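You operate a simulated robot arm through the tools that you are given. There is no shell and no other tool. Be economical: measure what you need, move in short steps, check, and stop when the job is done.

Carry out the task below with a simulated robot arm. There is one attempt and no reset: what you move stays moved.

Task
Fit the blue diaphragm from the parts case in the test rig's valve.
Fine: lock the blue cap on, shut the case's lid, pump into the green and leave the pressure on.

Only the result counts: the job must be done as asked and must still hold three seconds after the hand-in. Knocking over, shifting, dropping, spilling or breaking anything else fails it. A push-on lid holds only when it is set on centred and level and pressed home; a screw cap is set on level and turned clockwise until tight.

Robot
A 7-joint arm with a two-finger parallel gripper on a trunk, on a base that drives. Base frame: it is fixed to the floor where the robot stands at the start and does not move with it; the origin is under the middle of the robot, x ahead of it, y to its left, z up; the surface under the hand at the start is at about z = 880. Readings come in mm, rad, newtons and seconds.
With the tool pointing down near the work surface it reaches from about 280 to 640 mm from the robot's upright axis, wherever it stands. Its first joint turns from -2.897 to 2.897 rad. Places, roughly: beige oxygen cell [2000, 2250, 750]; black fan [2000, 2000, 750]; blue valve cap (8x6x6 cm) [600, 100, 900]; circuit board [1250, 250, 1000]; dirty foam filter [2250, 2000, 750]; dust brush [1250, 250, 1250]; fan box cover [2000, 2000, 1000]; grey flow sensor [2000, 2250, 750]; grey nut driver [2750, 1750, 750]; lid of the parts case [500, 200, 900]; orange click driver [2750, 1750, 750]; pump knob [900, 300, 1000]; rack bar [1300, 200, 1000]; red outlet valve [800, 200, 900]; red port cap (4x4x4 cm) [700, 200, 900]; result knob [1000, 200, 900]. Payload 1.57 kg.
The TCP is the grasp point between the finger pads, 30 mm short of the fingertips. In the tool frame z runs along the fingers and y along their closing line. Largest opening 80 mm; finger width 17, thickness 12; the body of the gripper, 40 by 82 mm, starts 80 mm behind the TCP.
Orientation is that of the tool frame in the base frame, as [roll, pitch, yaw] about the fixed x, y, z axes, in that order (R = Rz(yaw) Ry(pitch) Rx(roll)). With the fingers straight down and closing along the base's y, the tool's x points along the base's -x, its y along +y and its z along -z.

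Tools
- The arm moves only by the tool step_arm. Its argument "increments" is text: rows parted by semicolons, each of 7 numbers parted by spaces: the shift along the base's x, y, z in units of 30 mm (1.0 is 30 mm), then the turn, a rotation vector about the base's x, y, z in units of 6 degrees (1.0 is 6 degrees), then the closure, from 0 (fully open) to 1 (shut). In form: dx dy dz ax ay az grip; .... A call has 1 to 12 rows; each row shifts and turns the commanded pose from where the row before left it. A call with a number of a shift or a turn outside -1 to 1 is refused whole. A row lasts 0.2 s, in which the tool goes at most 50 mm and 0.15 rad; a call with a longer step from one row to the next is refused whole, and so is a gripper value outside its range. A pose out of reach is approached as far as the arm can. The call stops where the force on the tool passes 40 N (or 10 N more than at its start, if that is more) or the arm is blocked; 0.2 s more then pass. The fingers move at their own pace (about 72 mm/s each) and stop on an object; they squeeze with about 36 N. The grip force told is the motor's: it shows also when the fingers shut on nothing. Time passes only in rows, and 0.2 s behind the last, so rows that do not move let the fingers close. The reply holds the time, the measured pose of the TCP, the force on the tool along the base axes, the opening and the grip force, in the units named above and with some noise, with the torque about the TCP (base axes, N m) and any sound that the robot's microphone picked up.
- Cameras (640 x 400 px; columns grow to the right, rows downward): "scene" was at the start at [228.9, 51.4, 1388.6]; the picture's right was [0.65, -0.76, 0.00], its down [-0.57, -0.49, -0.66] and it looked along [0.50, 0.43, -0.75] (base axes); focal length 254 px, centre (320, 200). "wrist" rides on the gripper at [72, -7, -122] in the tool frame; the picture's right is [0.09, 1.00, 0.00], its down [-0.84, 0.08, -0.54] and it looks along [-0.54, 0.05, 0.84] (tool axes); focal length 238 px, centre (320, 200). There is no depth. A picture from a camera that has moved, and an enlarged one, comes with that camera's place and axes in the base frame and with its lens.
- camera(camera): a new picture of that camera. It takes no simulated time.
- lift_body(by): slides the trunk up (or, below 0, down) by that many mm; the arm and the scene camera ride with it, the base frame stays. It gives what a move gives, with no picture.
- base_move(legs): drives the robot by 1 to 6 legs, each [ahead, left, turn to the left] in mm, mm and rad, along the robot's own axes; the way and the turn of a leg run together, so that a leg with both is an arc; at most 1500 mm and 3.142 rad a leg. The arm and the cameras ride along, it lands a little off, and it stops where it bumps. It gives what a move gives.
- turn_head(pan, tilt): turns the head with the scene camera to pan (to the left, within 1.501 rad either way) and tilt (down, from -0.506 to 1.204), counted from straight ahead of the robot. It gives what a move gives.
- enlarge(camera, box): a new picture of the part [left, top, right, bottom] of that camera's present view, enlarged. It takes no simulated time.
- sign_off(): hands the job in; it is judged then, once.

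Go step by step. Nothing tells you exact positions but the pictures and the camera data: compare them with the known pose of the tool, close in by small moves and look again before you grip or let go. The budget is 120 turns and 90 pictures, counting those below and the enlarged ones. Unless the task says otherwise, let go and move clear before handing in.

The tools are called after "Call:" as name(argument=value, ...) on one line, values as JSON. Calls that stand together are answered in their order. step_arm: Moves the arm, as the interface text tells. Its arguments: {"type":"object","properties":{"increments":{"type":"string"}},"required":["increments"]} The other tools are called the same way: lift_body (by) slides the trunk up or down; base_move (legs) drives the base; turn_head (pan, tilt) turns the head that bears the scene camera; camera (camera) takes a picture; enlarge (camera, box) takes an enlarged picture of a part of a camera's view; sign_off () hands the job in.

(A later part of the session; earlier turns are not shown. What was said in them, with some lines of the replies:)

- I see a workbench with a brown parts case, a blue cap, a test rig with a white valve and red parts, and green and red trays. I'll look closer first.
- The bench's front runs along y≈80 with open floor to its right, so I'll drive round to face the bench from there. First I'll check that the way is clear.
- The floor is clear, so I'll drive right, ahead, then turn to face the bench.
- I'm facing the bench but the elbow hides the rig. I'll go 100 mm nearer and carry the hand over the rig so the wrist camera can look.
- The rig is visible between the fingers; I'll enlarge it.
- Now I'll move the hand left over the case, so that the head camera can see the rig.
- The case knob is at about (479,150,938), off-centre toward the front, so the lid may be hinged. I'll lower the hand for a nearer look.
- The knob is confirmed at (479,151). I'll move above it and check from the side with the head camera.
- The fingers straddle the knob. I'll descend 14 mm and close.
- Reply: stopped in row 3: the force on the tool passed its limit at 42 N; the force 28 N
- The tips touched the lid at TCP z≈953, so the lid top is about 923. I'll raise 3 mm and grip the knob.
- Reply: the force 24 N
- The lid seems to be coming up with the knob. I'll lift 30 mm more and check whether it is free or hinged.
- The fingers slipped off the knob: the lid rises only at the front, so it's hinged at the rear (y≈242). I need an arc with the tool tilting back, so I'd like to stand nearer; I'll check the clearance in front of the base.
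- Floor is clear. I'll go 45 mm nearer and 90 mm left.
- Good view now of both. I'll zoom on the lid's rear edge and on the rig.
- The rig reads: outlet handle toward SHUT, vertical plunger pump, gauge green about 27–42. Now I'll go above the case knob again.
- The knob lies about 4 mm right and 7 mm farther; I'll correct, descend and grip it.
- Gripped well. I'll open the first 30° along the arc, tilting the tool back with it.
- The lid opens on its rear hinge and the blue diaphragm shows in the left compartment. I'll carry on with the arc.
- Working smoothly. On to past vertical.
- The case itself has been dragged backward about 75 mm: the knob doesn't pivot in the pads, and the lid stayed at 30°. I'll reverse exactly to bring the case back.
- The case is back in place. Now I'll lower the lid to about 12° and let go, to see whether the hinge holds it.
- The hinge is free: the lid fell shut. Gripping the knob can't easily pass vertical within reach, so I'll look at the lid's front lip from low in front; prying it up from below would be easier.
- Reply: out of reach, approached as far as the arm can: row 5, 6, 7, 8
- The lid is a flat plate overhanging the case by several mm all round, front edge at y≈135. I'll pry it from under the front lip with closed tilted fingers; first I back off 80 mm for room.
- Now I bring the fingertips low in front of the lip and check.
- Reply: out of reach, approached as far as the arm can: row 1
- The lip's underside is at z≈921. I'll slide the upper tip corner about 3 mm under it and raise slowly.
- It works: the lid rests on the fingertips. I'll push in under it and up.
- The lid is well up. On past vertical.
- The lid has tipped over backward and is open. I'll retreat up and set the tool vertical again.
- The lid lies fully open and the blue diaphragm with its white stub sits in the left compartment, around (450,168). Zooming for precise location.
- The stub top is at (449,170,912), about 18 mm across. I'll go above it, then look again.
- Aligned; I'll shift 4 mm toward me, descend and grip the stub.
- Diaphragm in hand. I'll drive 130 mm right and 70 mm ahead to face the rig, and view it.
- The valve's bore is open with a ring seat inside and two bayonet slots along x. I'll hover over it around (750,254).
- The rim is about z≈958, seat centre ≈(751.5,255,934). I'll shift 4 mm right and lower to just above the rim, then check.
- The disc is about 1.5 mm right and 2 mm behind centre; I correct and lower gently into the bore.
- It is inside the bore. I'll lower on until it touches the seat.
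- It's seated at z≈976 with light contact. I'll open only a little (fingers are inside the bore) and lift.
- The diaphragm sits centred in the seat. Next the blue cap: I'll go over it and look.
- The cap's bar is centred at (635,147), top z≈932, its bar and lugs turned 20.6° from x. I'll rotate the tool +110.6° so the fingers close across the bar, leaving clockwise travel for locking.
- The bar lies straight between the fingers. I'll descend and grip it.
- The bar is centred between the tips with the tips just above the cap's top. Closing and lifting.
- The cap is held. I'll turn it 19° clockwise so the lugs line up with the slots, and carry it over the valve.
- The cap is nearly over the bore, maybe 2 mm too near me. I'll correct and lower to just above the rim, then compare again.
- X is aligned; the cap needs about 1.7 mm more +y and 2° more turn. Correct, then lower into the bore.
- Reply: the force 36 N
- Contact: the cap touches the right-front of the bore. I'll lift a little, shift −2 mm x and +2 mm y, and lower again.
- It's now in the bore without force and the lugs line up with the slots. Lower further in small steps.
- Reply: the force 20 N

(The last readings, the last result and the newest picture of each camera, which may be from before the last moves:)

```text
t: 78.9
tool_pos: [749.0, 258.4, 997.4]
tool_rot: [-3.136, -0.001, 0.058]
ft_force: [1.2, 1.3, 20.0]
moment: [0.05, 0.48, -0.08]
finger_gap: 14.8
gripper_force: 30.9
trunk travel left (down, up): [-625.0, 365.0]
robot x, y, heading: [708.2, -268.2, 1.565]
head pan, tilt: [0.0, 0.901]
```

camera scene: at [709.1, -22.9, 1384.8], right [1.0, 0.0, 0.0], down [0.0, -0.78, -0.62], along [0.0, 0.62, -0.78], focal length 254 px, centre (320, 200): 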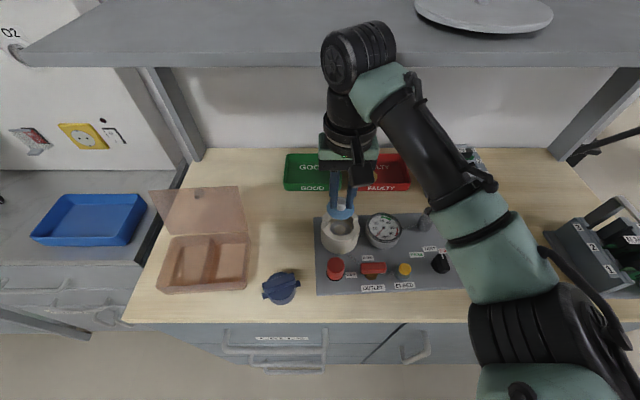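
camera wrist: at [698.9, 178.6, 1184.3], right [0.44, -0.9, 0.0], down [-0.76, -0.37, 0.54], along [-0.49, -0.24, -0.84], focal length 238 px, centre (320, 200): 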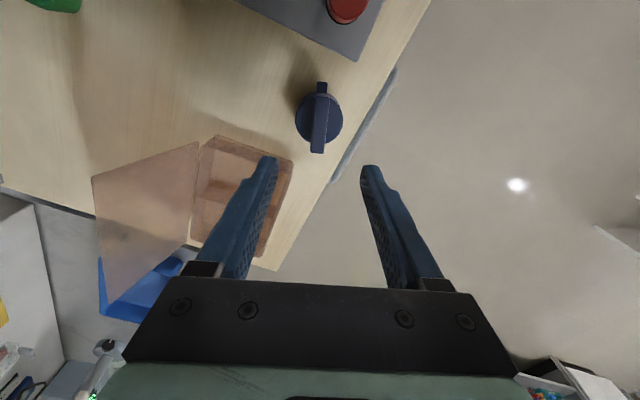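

Call:
enlarge(camera="scene", box=[304, 195, 384, 245])

Call:
enlarge(camera="wrist", box=[216, 80, 424, 210])

```text
8.00 times, centred on (344, 220) of scene
camera zoom: at [709.4, -24.6, 1385.5], right [1.0, 0.0, 0.0], down [0.0, -0.78, -0.62], along [0.0, 0.62, -0.78], focal length 2034 px, centre (128, 40)
```

zoom: 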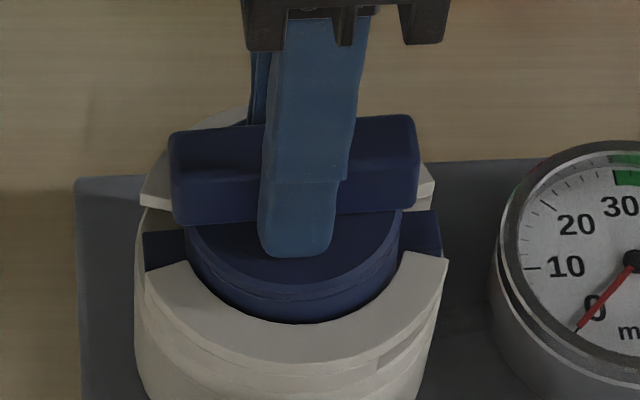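

```text
3.08 times, centred on (320, 145) of wrist
camera zoom: at [820.8, 268.5, 1120.3], right [0.15, -0.99, 0.0], down [-0.83, -0.13, 0.54], along [-0.54, -0.08, -0.84], focal length 733 px, centre (320, 369)
```

zoom: 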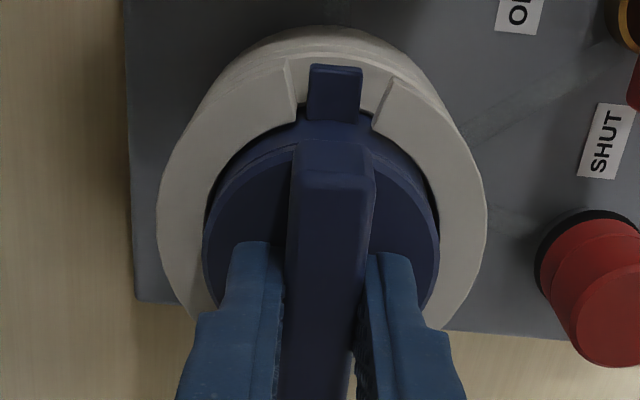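

The lugs are in the slots. I'll press down a bit more and see whether it goes deeper.

Call:
step_arm(increments="0 0 -0.08 0 0 0 1; 0 0 -0.05 0 0 0 1; 0 0 0 0 0 0 1")

```text
t: 79.4
tool_pos: [751.1, 260.2, 997.3]
tool_rot: [-3.131, -0.004, 0.059]
ft_force: [0.1, -4.7, 20.3]
moment: [-0.49, 0.24, 0.07]
finger_gap: 15.0
gripper_force: 30.7
trunk travel left (down, up): [-625.0, 365.0]
robot x, y, heading: [709.1, -272.3, 1.565]
head pan, tilt: [0.0, 0.901]
stopped in row 2: the force on the tool passed its limit at 41 N (the readings are from after the stop); the commanded pose is now the measured one
```

It's bottomed. Now turn clockwise in steps and watch the torque.

Call:
step_arm(increments="0 0 0 0 0 -0.7 1; 0 0 0 0 0 -0.8 1; 0 0 0 0 0 -0.8 1; 0 0 0 0 0 -0.8 1; 0 0 0 0 0 0 1")

Call:
enlarge(camera="scene", box=[304, 195, 384, 245])

```text
t: 80.6
tool_pos: [748.9, 258.5, 996.7]
tool_rot: [-3.13, 0.0, -0.272]
ft_force: [1.7, -2.3, 24.2]
moment: [-0.29, 0.11, 0.01]
finger_gap: 14.8
gripper_force: 31.2
trunk travel left (down, up): [-625.0, 365.0]
robot x, y, heading: [710.5, -266.9, 1.571]
head pan, tilt: [0.0, 0.901]
```

```text
8.00 times, centred on (344, 220) of scene
camera zoom: at [709.6, -25.7, 1385.5], right [1.0, 0.0, 0.0], down [0.0, -0.78, -0.62], along [0.0, 0.62, -0.78], focal length 2034 px, centre (128, 40)
```

zoom: 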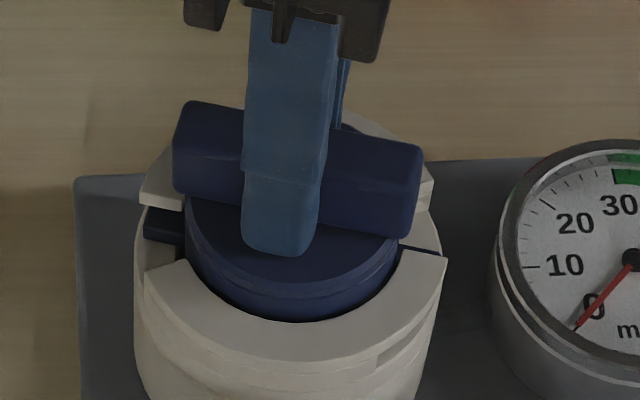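

The lugs slide under the rim. Continue turning until the stop.

Call:
step_arm(increments="0 0 0 0 0 -0.8 1; 0 0 0 0 0 -0.8 1; 0 0 0 0 0 -0.8 1; 0 0 0 0 0 -0.8 1; 0 0 0 0 0 -0.8 1; 0 0 0 0 0 0 1")

```text
t: 82.0
tool_pos: [749.1, 259.1, 996.5]
tool_rot: [-3.132, 0.003, -0.687]
ft_force: [-1.8, -1.6, 23.8]
moment: [0.05, 0.45, 0.03]
finger_gap: 14.7
gripper_force: 30.7
trunk travel left (down, up): [-625.0, 365.0]
robot x, y, heading: [711.7, -268.1, 1.568]
head pan, tilt: [0.0, 0.901]
```

Call:
step_arm(increments="0 0 0 0 0 -0.8 1; 0 0 0 0 0 -0.8 1; 0 0 0 0 0 -0.8 1; 0 0 0 0 0 -0.8 1; 0 0 0 0 0 -0.8 1; 0 0 0 0 0 0 1")

Call:
enlarge(camera="scene", box=[304, 195, 384, 245])

```text
t: 83.4
tool_pos: [751.3, 258.9, 997.0]
tool_rot: [-3.131, 0.005, -1.108]
ft_force: [5.3, 8.0, 30.6]
moment: [0.27, 0.02, 0.87]
finger_gap: 19.4
gripper_force: 33.7
trunk travel left (down, up): [-625.0, 365.0]
robot x, y, heading: [708.7, -267.5, 1.568]
head pan, tilt: [0.0, 0.901]
```

```text
8.00 times, centred on (344, 220) of scene
camera zoom: at [709.9, -24.8, 1385.3], right [1.0, 0.0, 0.0], down [0.0, -0.78, -0.62], along [0.0, 0.62, -0.78], focal length 2034 px, centre (128, 40)
```

zoom: 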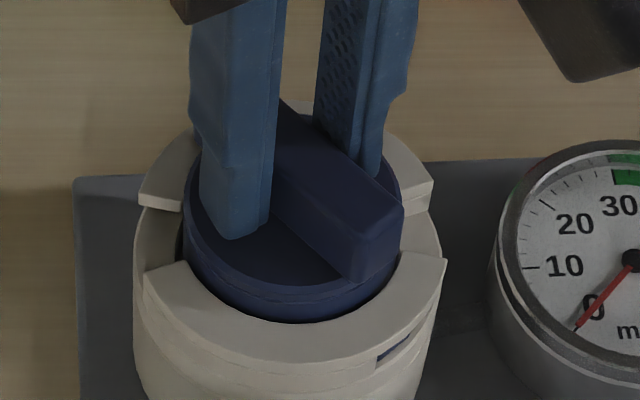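

Torque jumped and the lug shows in the groove's end window: the cap is at its stop. Release and rise.

Call:
step_arm(increments="0 0 0 0 0 0.6 0.9; 0 0 0 0 0 0.3 0.6; 0 0 0 0 0 0 0.3; 0 0 0.5 0 0 0 0.3; 0 0 1 0 0 0 0.3; 0 0 1 0 0 0 0.3; 0 0 1 0 0 0 0.3; 0 0 0 0 0 -1 0.6; 0 0 0 0 0 -1 1; 0 0 0 0 0 -1 1; 0 0 0 0 0 0 1; 0 0 0 0 0 0 1")

Call:
camera(camera="scene")

```text
t: 86.0
tool_pos: [752.2, 260.1, 1098.0]
tool_rot: [-3.134, 0.003, -1.326]
ft_force: [-0.2, -0.1, -0.3]
moment: [-0.02, -0.02, -0.01]
finger_gap: 0.0
gripper_force: 21.4
trunk travel left (down, up): [-625.0, 365.0]
robot x, y, heading: [709.0, -268.9, 1.57]
head pan, tilt: [0.0, 0.901]
```

```text
10 pictures are left
camera scene: at [709.4, -23.0, 1384.8], right [1.0, 0.0, 0.0], down [0.0, -0.78, -0.62], along [0.0, 0.62, -0.78], focal length 254 px, centre (320, 200)
```

scene: 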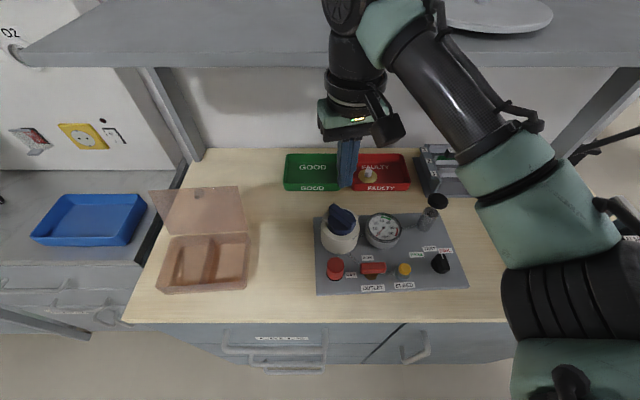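

The cap is on; fingers closed. The pump knob triangulates to (937,280), top z≈1000. I'll move above it and press down gently.

Call:
step_arm(increments="1 0.1 0 0 0 0 1; 1 0.1 0 0 0 0 1; 1 0.1 0 0 0 0 1; 1 0.1 0 0 0 0 1; 1 0.1 0 0 0 0 1; 1 0.1 -0.4 0 0 0 1; 0.18 0.07 -0.8 0 0 0 1; 0 0 0 0 0 0 1; 0 0 0 0 0 0 1")

Call:
camera(camera="wrist")

```text
t: 87.2
tool_pos: [883.2, 269.0, 1104.3]
tool_rot: [-3.136, -0.001, -1.305]
ft_force: [-9.2, -30.0, 3.1]
moment: [4.41, -1.24, 0.36]
finger_gap: 0.0
gripper_force: 20.8
trunk travel left (down, up): [-625.0, 365.0]
robot x, y, heading: [703.7, -270.7, 1.57]
head pan, tilt: [0.0, 0.901]
stopped in row 5: the force on the tool passed its limit at 74 N (the readings are from after the stop); the commanded pose is now the measured one
```

```text
9 pictures are left
camera wrist: at [908.4, 200.9, 1225.5], right [-0.94, -0.35, -0.01], down [-0.3, 0.79, 0.54], along [-0.18, 0.51, -0.84], focal length 238 px, centre (320, 200)
```

wrist: 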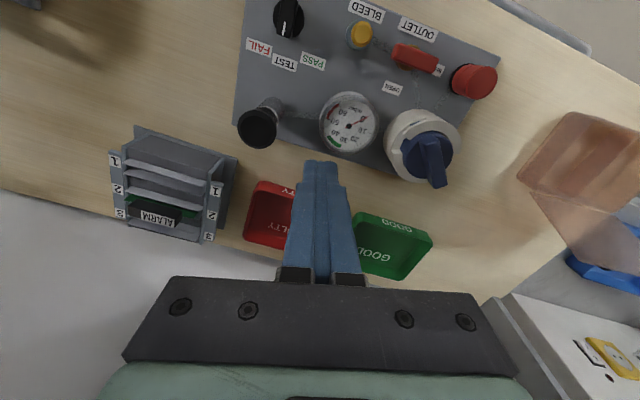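

The arm's wrist met the shelf edge above (front about y≈280, z≈1250). I'll back away toward me, restore the yaw, and tilt the fingers forward so the wrist stays clear of the shelf.

Call:
step_arm(increments="0 -1 0 0 0 0 1; 0 -1 0 0 0 0 1; 0 -1 0 0 0 -0.8 1; 0 -0.5 0 0 0 -0.9 1; 0 0 0 0 0 -0.83 1; 0 0 0 1 0 0 1; 0 0 0 1 0 0 1; 0 0 0 1 0 0 1; 0 0 0 1 0 0 1; 0 0 0 1 0 0 1; 0 0 0 1 0 0 1; 0 0 0 1 0 0 1")

Call:
base_move(legs=[[0, -120, 0]])

```text
t: 89.8
tool_pos: [886.3, 169.0, 1099.5]
tool_rot: [3.141, 0.729, -1.576]
ft_force: [0.7, -0.6, 0.5]
moment: [0.01, -0.03, 0.0]
finger_gap: 0.1
gripper_force: 21.6
trunk travel left (down, up): [-625.0, 365.0]
robot x, y, heading: [709.0, -271.9, 1.57]
head pan, tilt: [0.0, 0.901]
```

```text
t: 91.0
tool_pos: [1004.1, 167.0, 1097.7]
tool_rot: [3.138, 0.729, -1.581]
ft_force: [0.8, -0.3, -0.1]
moment: [-0.02, 0.05, -0.02]
finger_gap: 0.0
gripper_force: 21.1
trunk travel left (down, up): [-625.0, 365.0]
robot x, y, heading: [827.2, -272.3, 1.571]
head pan, tilt: [0.0, 0.901]
```

Now I move the tilted closed fingertips to just above the pump knob.

Call:
step_arm(increments="-1 0.6 0 0 0 0 1; -1 0.8 0 0 0 0 1; -0.2 0.9 -0.5 0 0 0 1; 0 0.9 -0.6 0 0 0 1; 0 0 -0.6 0 0 0 1; 0 0 0 0 0 0 1")

Call:
camera(camera="scene")

```text
t: 92.5
tool_pos: [937.9, 262.9, 1045.6]
tool_rot: [3.14, 0.727, -1.581]
ft_force: [-0.3, 0.0, 1.0]
moment: [-0.01, -0.01, -0.03]
finger_gap: 0.0
gripper_force: 21.3
trunk travel left (down, up): [-625.0, 365.0]
robot x, y, heading: [825.5, -266.9, 1.566]
head pan, tilt: [0.0, 0.901]
```

```text
8 pictures are left
camera scene: at [826.1, -23.7, 1384.8], right [1.0, 0.0, 0.0], down [0.0, -0.78, -0.62], along [0.0, 0.62, -0.78], focal length 254 px, centre (320, 200)
```

scene: 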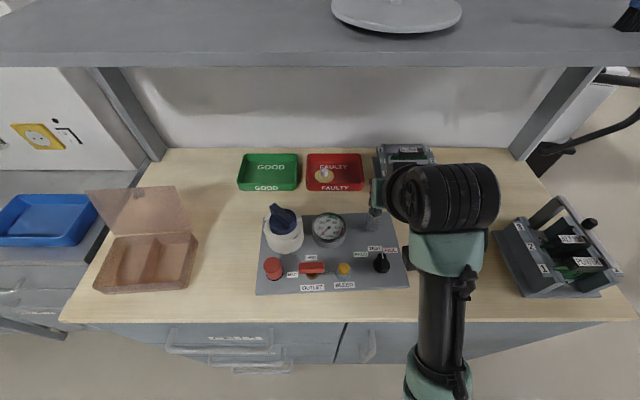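

The gauge stays in view from here. Now press down slowly.

Call:
step_arm(increments="0 0 -0.25 0 0 0 1; 0 0 -0.25 0 0 0 1; 0 0 -0.25 0 0 0 1; 0 0 -0.25 0 0 0 1; 0 0 0 0 0 0 1")

```text
t: 93.7
tool_pos: [936.7, 263.2, 1016.9]
tool_rot: [-3.141, 0.729, -1.579]
ft_force: [-0.2, 0.2, 2.8]
moment: [0.07, 0.05, 0.01]
finger_gap: 0.0
gripper_force: 21.6
trunk travel left (down, up): [-625.0, 365.0]
robot x, y, heading: [824.2, -270.4, 1.571]
head pan, tilt: [0.0, 0.901]
```

A light force: I'm on the plunger. Continue down.

Call:
step_arm(increments="0 0 -0.25 0 0 0 1; 0 0 -0.25 0 0 0 1; 0 0 -0.25 0 0 0 1; 0 0 -0.25 0 0 0 1; 0 0 0 0 0 0 1")

Call:
enlarge(camera="scene", box=[272, 180, 400, 260])

```text
t: 94.8
tool_pos: [937.3, 264.2, 996.1]
tool_rot: [-3.133, 0.755, -1.574]
ft_force: [-1.9, 3.3, 38.5]
moment: [0.59, 0.05, -0.09]
finger_gap: 0.0
gripper_force: 21.4
trunk travel left (down, up): [-625.0, 365.0]
robot x, y, heading: [827.1, -269.9, 1.574]
head pan, tilt: [0.0, 0.901]
```

```text
5.00 times, centred on (336, 220) of scene
camera zoom: at [824.9, -27.2, 1386.0], right [1.0, 0.0, 0.0], down [0.0, -0.78, -0.62], along [0.0, 0.62, -0.78], focal length 1272 px, centre (240, 100)
```

zoom: 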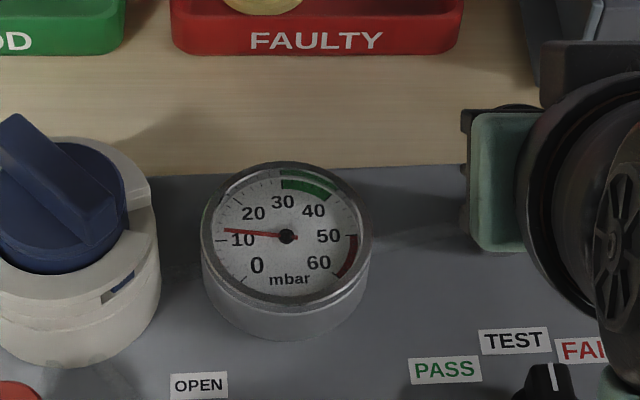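

One stroke gave about 12 mbar and it holds. Green is about 30–42, so two more strokes.

Call:
step_arm(increments="0 0 0.6 0 0 0 1; 0 0 0.7 0 0 0 1; 0 0 0.3 0 0 0 1; 0 0 0 0 0 0 1; 0 0 0 0 0 0 1; 0 0 -0.4 0 0 0 1; 0 0 -0.3 0 0 0 1; 0 0 -0.3 0 0 0 1; 0 0 -0.3 0 0 0 1; 0 0 -0.27 0 0 0 1; 0 0 0 0 0 0 1")

Call:
enlarge(camera="scene", box=[272, 180, 400, 260])

```text
t: 97.2
tool_pos: [936.9, 264.3, 996.0]
tool_rot: [-3.137, 0.75, -1.576]
ft_force: [-2.2, -2.5, 31.9]
moment: [0.43, 0.05, 0.3]
finger_gap: 0.0
gripper_force: 21.3
trunk travel left (down, up): [-625.0, 365.0]
robot x, y, heading: [826.9, -269.2, 1.567]
head pan, tilt: [0.0, 0.901]
```

```text
5.00 times, centred on (336, 220) of scene
camera zoom: at [825.1, -27.3, 1386.0], right [1.0, 0.0, 0.0], down [0.0, -0.78, -0.62], along [0.0, 0.62, -0.78], focal length 1272 px, centre (240, 100)
```

zoom: 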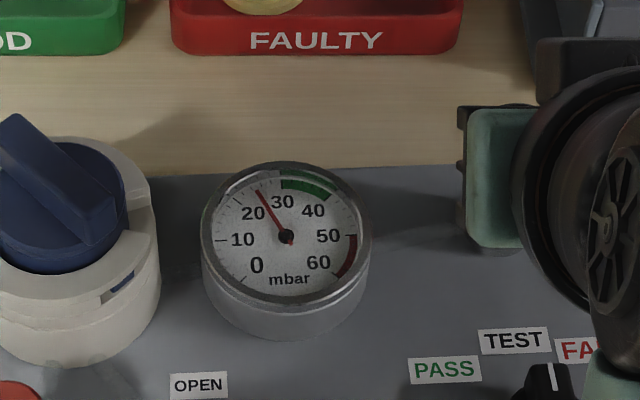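

About 25 mbar. One more stroke, then retreat.

Call:
step_arm(increments="0 0 0.6 0 0 0 1; 0 0 0.7 0 0 0 1; 0 0 0.3 0 0 0 1; 0 0 0 0 0 0 1; 0 0 0 0 0 0 1; 0 0 -0.4 0 0 0 1; 0 0 -0.3 0 0 0 1; 0 0 -0.3 0 0 0 1; 0 0 -0.3 0 0 0 1; 0 0 -0.27 0 0 0 1; 0 0 0 0 0 0 1")

Call:
step_arm(increments="0 0 0.6 0 0 0 1; 0 0 0.8 0 0 0 1; 0 0 0.8 0 0 0 1; 0 -0.5 0.8 0 0 0 1; 0 -1 0.3 0 0 0 1; 0 -1 0 0 0 0 1; 0 -1 0 0 0 0 1; 0 0 0 0 0 0 1")

Call:
camera(camera="scene")

```text
t: 99.7
tool_pos: [936.3, 263.3, 996.7]
tool_rot: [-3.137, 0.748, -1.578]
ft_force: [-1.4, -1.7, 31.9]
moment: [0.4, 0.07, -0.07]
finger_gap: 0.0
gripper_force: 21.7
trunk travel left (down, up): [-625.0, 365.0]
robot x, y, heading: [824.2, -266.9, 1.574]
head pan, tilt: [0.0, 0.901]
```

```text
t: 101.5
tool_pos: [935.7, 157.3, 1089.2]
tool_rot: [3.139, 0.727, -1.579]
ft_force: [0.2, 0.9, 1.4]
moment: [0.04, 0.02, 0.02]
finger_gap: 0.0
gripper_force: 21.0
trunk travel left (down, up): [-625.0, 365.0]
robot x, y, heading: [825.2, -270.1, 1.568]
head pan, tilt: [0.0, 0.901]
```

```text
5 pictures are left
camera scene: at [825.9, -23.5, 1384.7], right [1.0, 0.0, 0.0], down [0.0, -0.78, -0.62], along [0.0, 0.62, -0.78], focal length 254 px, centre (320, 200)
```

scene: 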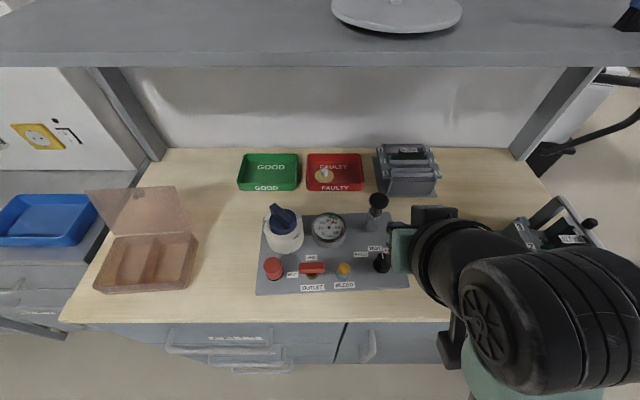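

The pressure strokes are done; I'll confirm the gauge at the end. The lid stands at about 100°, edge near (y 278, z 1040); I plan to straddle its edge with the fingers (closing along y, tilted forward) and lower it under control. First drive back to the case and spin the tool 90°.

Call:
base_move(legs=[[-67, 268, 0]])

Call:
step_arm(increments="0 0 0 0 -0.664 0.747 1; 0 0 0 0 -0.664 0.747 1; 0 0 0 0 -0.664 0.747 1; 0 0 0 0 -0.664 0.747 1; 0 0 0 0 -0.664 0.747 1; 0 0 0 0 -0.664 0.747 1; 0 0 0 0 -0.664 0.747 1; 0 0 0 0 -0.664 0.747 1; 0 0 0 0 -0.664 0.747 1; 0 0 0 0 -0.664 0.747 1; 0 0 0 0 -0.664 0.747 1; 0 0 0 0 -0.664 0.747 1")

Call:
step_arm(increments="0 0 0 0 -0.664 0.747 1; 0 0 0 0 -0.664 0.747 0.6; 0 0 0 0 -0.664 0.747 0.4; -1 0.5 0 -1 0 0 0.3; -1 0.5 0.3 -0.94 0 0 0.3; -1 0.5 0.3 0 0 0 0.3; -1 0.5 0.2 0 0 0 0.3; -1 0.5 0 0 0 0 0.3; -1 0.5 0 0 0 0 0.3; -1 0.5 0 0 0 0 0.3; 0 0 0 0 0 0 0.3")

```text
t: 103.4
tool_pos: [667.2, 91.1, 1087.6]
tool_rot: [-3.141, 0.73, -1.572]
ft_force: [-0.6, 0.2, 0.4]
moment: [-0.01, 0.01, -0.01]
finger_gap: 0.0
gripper_force: 20.7
trunk travel left (down, up): [-625.0, 365.0]
robot x, y, heading: [562.5, -337.9, 1.574]
head pan, tilt: [0.0, 0.901]
```

```text
t: 106.0
tool_pos: [667.4, 92.3, 1087.0]
tool_rot: [-2.44, 0.21, -0.237]
ft_force: [-0.4, -0.1, -0.9]
moment: [-0.04, -0.01, -0.01]
finger_gap: 0.0
gripper_force: 21.3
trunk travel left (down, up): [-625.0, 365.0]
robot x, y, heading: [558.7, -333.8, 1.581]
head pan, tilt: [0.0, 0.901]
```

```text
t: 108.4
tool_pos: [456.7, 194.5, 1113.0]
tool_rot: [-2.62, 0.003, -0.003]
ft_force: [0.3, -0.4, 0.5]
moment: [0.01, 0.0, 0.02]
finger_gap: 56.1
gripper_force: 0.0
trunk travel left (down, up): [-625.0, 365.0]
robot x, y, heading: [558.9, -337.3, 1.579]
head pan, tilt: [0.0, 0.901]
```

Orientation is right (fingers 30° forward, closing in the y–z plane). One picture to locate the lid edge relative to the fingers.

Call:
enlarge(camera="scene", box=[200, 120, 360, 220])

```text
4.00 times, centred on (280, 170) of scene
camera zoom: at [558.3, -91.2, 1384.8], right [1.0, 0.01, 0.0], down [0.0, -0.78, -0.62], along [0.0, 0.62, -0.78], focal length 1017 px, centre (480, 320)
```

zoom: 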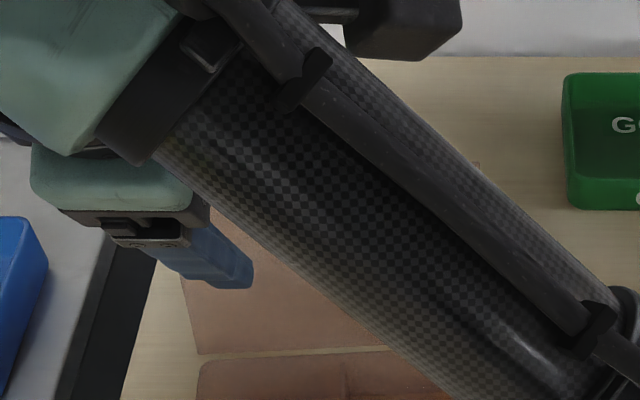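

The forearm hides the edge, but earlier views agree on (y≈280, z≈1038). With the fingers 64 mm open I have good margin; I'll move in, straddling the edge.

Call:
step_arm(increments="0 0.75 0 0 0 0 0.2; 0 0.75 -0.1 0 0 0 0.2; 0 0.3 -0.5 0 0 0 0.2; 0 0.3 -0.5 0 0 0 0.2; 0 0.3 -0.5 0 0 0 0.2; 0 0.2 -0.4 0 0 0 0.2; 0 0 0 0 0 0 0.2; 0 0 0 0 0 0 0.2")

Call:
camera(camera="wrist")

```text
t: 110.2
tool_pos: [456.9, 275.4, 1051.9]
tool_rot: [-2.619, 0.003, -0.001]
ft_force: [0.5, 0.0, 0.1]
moment: [-0.02, -0.01, -0.02]
finger_gap: 63.8
gripper_force: 0.1
trunk travel left (down, up): [-625.0, 365.0]
robot x, y, heading: [560.9, -335.4, 1.573]
head pan, tilt: [0.0, 0.901]
```

```text
3 pictures are left
camera wrist: at [529.1, 220.4, 1162.1], right [0.09, -0.86, -0.5], down [-0.84, -0.34, 0.43], along [-0.54, 0.38, -0.75], focal length 238 px, centre (320, 200)
```

wrist: 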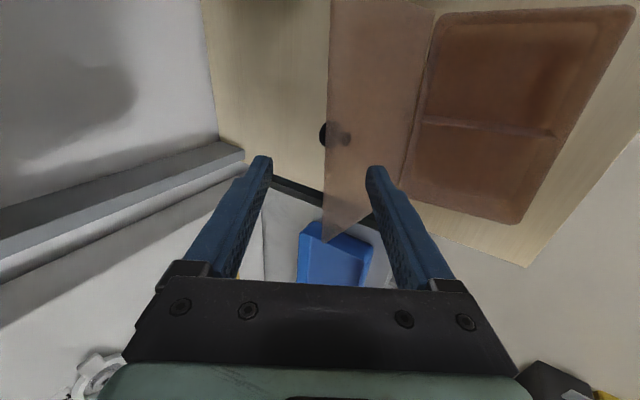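

The lid edge is neatly between the two fingers. I'll narrow them and swing the lid forward along its arc.

Call:
step_arm(increments="0 -0.2 0.1 0 0 0 0.5; 0 -0.36 0.07 0 0 0 0.5; 0 -0.35 0.02 0 0 0 0.5; 0 -0.35 -0.02 0 0 0 0.5; 0 -0.34 -0.04 0 0 0 0.5; 0 -0.37 -0.09 0.5 0 0 0.5; 0 -0.36 -0.12 0.5 0 0 0.5; 0 -0.35 -0.15 0.5 0 0 0.5; 0 -0.33 -0.18 0.5 0 0 0.5; 0 -0.32 -0.21 0.5 0 0 0.5; 0 -0.3 -0.24 0.5 0 0 0.5; 0 0 0 0 0 0 0.5")

```text
t: 112.8
tool_pos: [456.4, 165.7, 1026.6]
tool_rot: [-2.303, 0.003, 0.0]
ft_force: [0.1, -0.5, -1.2]
moment: [0.01, -0.01, 0.0]
finger_gap: 40.2
gripper_force: 0.0
trunk travel left (down, up): [-625.0, 365.0]
robot x, y, heading: [557.6, -335.8, 1.573]
head pan, tilt: [0.0, 0.901]
```

A slight downward load: the lid rests on the front finger. Continue lowering to about 20°.

Call:
step_arm(increments="0 -0.26 -0.23 0 0 0 0.5; 0 -0.23 -0.26 0 0 0 0.5; 0 -0.21 -0.28 0 0 0 0.5; 0 -0.19 -0.29 0 0 0 0.5; 0 -0.16 -0.31 0 0 0 0.5; 0 -0.13 -0.32 0 0 0 0.5; 0 0 0 0 0 0 0.5")

Call:
camera(camera="wrist")

```text
t: 114.4
tool_pos: [458.7, 130.4, 977.8]
tool_rot: [-2.305, 0.004, 0.001]
ft_force: [0.2, 0.6, -0.4]
moment: [0.0, 0.04, -0.01]
finger_gap: 39.9
gripper_force: 0.0
trunk travel left (down, up): [-625.0, 365.0]
robot x, y, heading: [561.2, -336.6, 1.577]
head pan, tilt: [0.0, 0.901]
```

```text
2 pictures are left
camera wrist: at [530.1, 45.2, 1063.8], right [0.09, -0.67, -0.74], down [-0.84, -0.45, 0.31], along [-0.54, 0.59, -0.6], focal length 238 px, centre (320, 200)
```

wrist: 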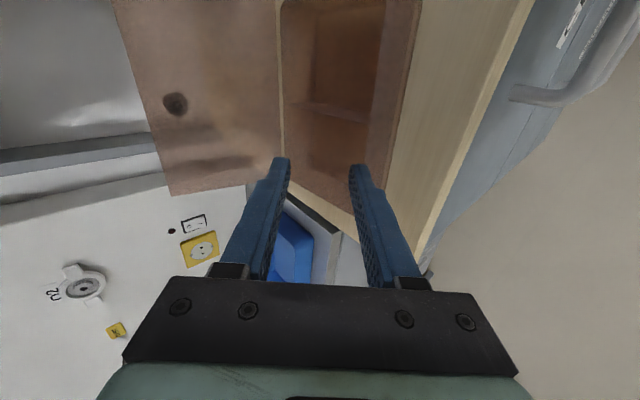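

The rear finger slipped over the edge: the lid is still upright, its edge about 10 mm lower than I assumed (≈(281,1028)). I'll go back up and insert 15 mm deeper.

Call:
step_arm(increments="0 0 0.9 0 0 0 0.2; 0 0 0.9 -0.6 0 0 0.2; 0 0.4 0.9 -0.6 0 0 0.2; 0 0.6 0.9 -0.6 0 0 0.2; 0 0.8 0.9 -0.6 0 0 0.2; 0 0.9 0 -0.63 0 0 0.2; 0 0.9 0 0 0 0 0.2; 0 0 0 0 0 0 0.2")

```text
t: 116.2
tool_pos: [458.3, 241.1, 1107.3]
tool_rot: [-2.621, 0.003, -0.003]
ft_force: [-0.5, -0.4, 0.7]
moment: [0.02, 0.02, -0.01]
finger_gap: 64.0
gripper_force: 0.0
trunk travel left (down, up): [-625.0, 365.0]
robot x, y, heading: [557.8, -338.5, 1.581]
head pan, tilt: [0.0, 0.901]
```

Call:
step_arm(increments="0 0.287 -0.59 0 0 0 0.2; 0 0.287 -0.59 0 0 0 0.2; 0 0.287 -0.59 0 0 0 0.2; 0 0.287 -0.59 0 0 0 0.2; 0 0 0 0 0 0 0.3; 0 0 0 0 0 0 0.5; 0 0 0 0 0 0 0.5")

```text
t: 117.8
tool_pos: [457.8, 274.7, 1037.7]
tool_rot: [-2.623, 0.004, -0.002]
ft_force: [-0.1, 1.1, 0.3]
moment: [0.01, -0.02, -0.01]
finger_gap: 40.1
gripper_force: 0.0
trunk travel left (down, up): [-625.0, 365.0]
robot x, y, heading: [559.6, -341.7, 1.58]
head pan, tilt: [0.0, 0.901]
```

Pull along the revised arc.

Call:
step_arm(increments="0 -0.45 0.04 0 0 0 0.5; 0 -0.33 0.02 0 0 0 0.5; 0 -0.33 -0.02 0 0 0 0.5; 0 -0.32 -0.04 0 0 0 0.5; 0 -0.33 -0.08 0.5 0 0 0.5; 0 -0.33 -0.11 0.5 0 0 0.5; 0 -0.31 -0.13 0.5 0 0 0.5; 0 -0.3 -0.16 0.5 0 0 0.5; 0 -0.29 -0.19 0.5 0 0 0.5; 0 -0.27 -0.21 0.5 0 0 0.5; 0 0 0 0 0 0 0.5; 0 0 0 0 0 0 0.5")

```text
t: 120.4
tool_pos: [456.4, 175.4, 1015.2]
tool_rot: [-2.308, 0.002, 0.0]
ft_force: [0.6, -0.5, 0.7]
moment: [-0.03, -0.04, -0.02]
finger_gap: 40.3
gripper_force: 0.0
trunk travel left (down, up): [-625.0, 365.0]
robot x, y, heading: [557.4, -336.6, 1.576]
head pan, tilt: [0.0, 0.901]
```

To check capture without spending a picture, I'll close the fingers gently here: they are nearly parallel to the lid, so a plate between them will show as a gap.

Call:
step_arm(increments="0 0 0 0 0 0 0.7; 0 0 0 0 0 0 0.9; 0 0 0 0 0 0 1; 0 0 0 0 0 0 1")

```text
t: 121.4
tool_pos: [456.3, 175.6, 1013.8]
tool_rot: [-2.308, 0.004, 0.0]
ft_force: [0.3, 0.6, -1.5]
moment: [-0.07, -0.05, 0.02]
finger_gap: 3.4
gripper_force: 25.2
trunk travel left (down, up): [-625.0, 365.0]
robot x, y, heading: [559.6, -337.3, 1.579]
head pan, tilt: [0.0, 0.901]
```

The plate is there (3.4 mm). I'll loosen to straddle again and lower on to about 15°.

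Call:
step_arm(increments="0 0 0 0 0 0 0.8; 0 0 0 0 0 0 0.6; 0 -0.24 -0.22 0 0 0 0.55; 0 -0.22 -0.24 0 0 0 0.5; 0 -0.2 -0.26 0 0 0 0.5; 0 -0.18 -0.27 0 0 0 0.5; 0 -0.15 -0.29 0 0 0 0.5; 0 0 0 0 0 0 0.5; 0 0 0 0 0 0 0.5")

```text
t: 123.4
tool_pos: [456.6, 146.1, 977.3]
tool_rot: [-2.307, 0.004, 0.0]
ft_force: [0.0, 0.3, -0.1]
moment: [0.01, 0.03, -0.02]
finger_gap: 40.6
gripper_force: 0.2
trunk travel left (down, up): [-625.0, 365.0]
robot x, y, heading: [560.8, -340.0, 1.578]
head pan, tilt: [0.0, 0.901]
```

Withdraw the fingers forward so the lid drops the last few degrees.

Call:
step_arm(increments="0 -0.5 0.12 0 0 0 0.4; 0 -0.6 0.15 0 0 0 0.4; 0 -0.7 0.15 0 0 0 0.4; 0 -0.7 0.2 0 0 0 0.4; 0 -0.6 0.3 0 0 0 0.4; 0 0 0.3 0 0 0 0.4; 0 0 0 0 0 0 0.4")

Call:
camera(camera="wrist")

```text
t: 125.0
tool_pos: [447.3, 66.8, 1002.9]
tool_rot: [-2.306, 0.002, -0.001]
ft_force: [0.1, 0.4, 0.2]
moment: [-0.01, 0.02, 0.0]
finger_gap: 48.1
gripper_force: 0.0
out of reach, approached as far as the arm can: row 5, 6
trunk travel left (down, up): [-625.0, 365.0]
robot x, y, heading: [556.2, -338.1, 1.578]
head pan, tilt: [0.0, 0.901]
```

```text
1 pictures are left
camera wrist: at [519.8, -18.8, 1090.2], right [0.09, -0.67, -0.74], down [-0.84, -0.45, 0.31], along [-0.54, 0.59, -0.6], focal length 238 px, centre (320, 200)
```

wrist: 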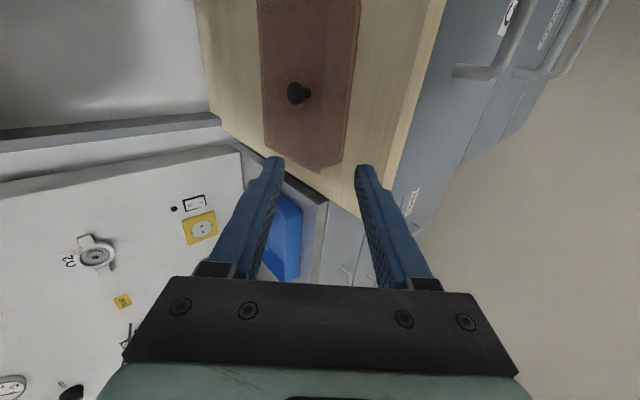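

The lid is shut. Last picture for the gauge.

Call:
enlarge(camera="scene", box=[372, 160, 516, 250])

```text
4.44 times, centred on (444, 205) of scene
camera zoom: at [557.8, -91.2, 1384.8], right [1.0, 0.01, 0.0], down [0.0, -0.78, -0.62], along [0.0, 0.62, -0.78], focal length 1130 px, centre (-231, 178)
```

zoom: 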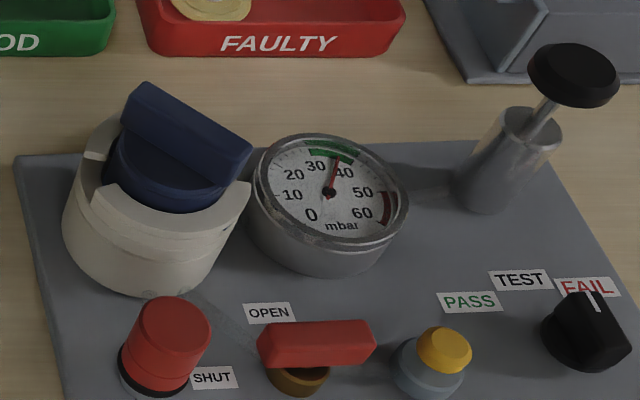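

The needle stands at about 37 mbar, inside the green, and has held for 25 s. The cap is locked, the lid is shut and the hand is clear, so I'm handing in.

Call:
sign_off()

```text
The job is handed in.
```

The blue diaphragm is in the valve with the cap turned to its stop. The case lid is shut, and the gauge holds at about 37 mbar, in the green.

Two things went wrong on the way:
- **Case moved:** while I was opening its lid, the case slid back about 75 mm. I put it back to within 1–2 mm of where it was.
- **Shelf touched:** the arm bumped the shelf above the bench once, peaking at 74 N on the tool. I saw no damage or shift in later pictures.
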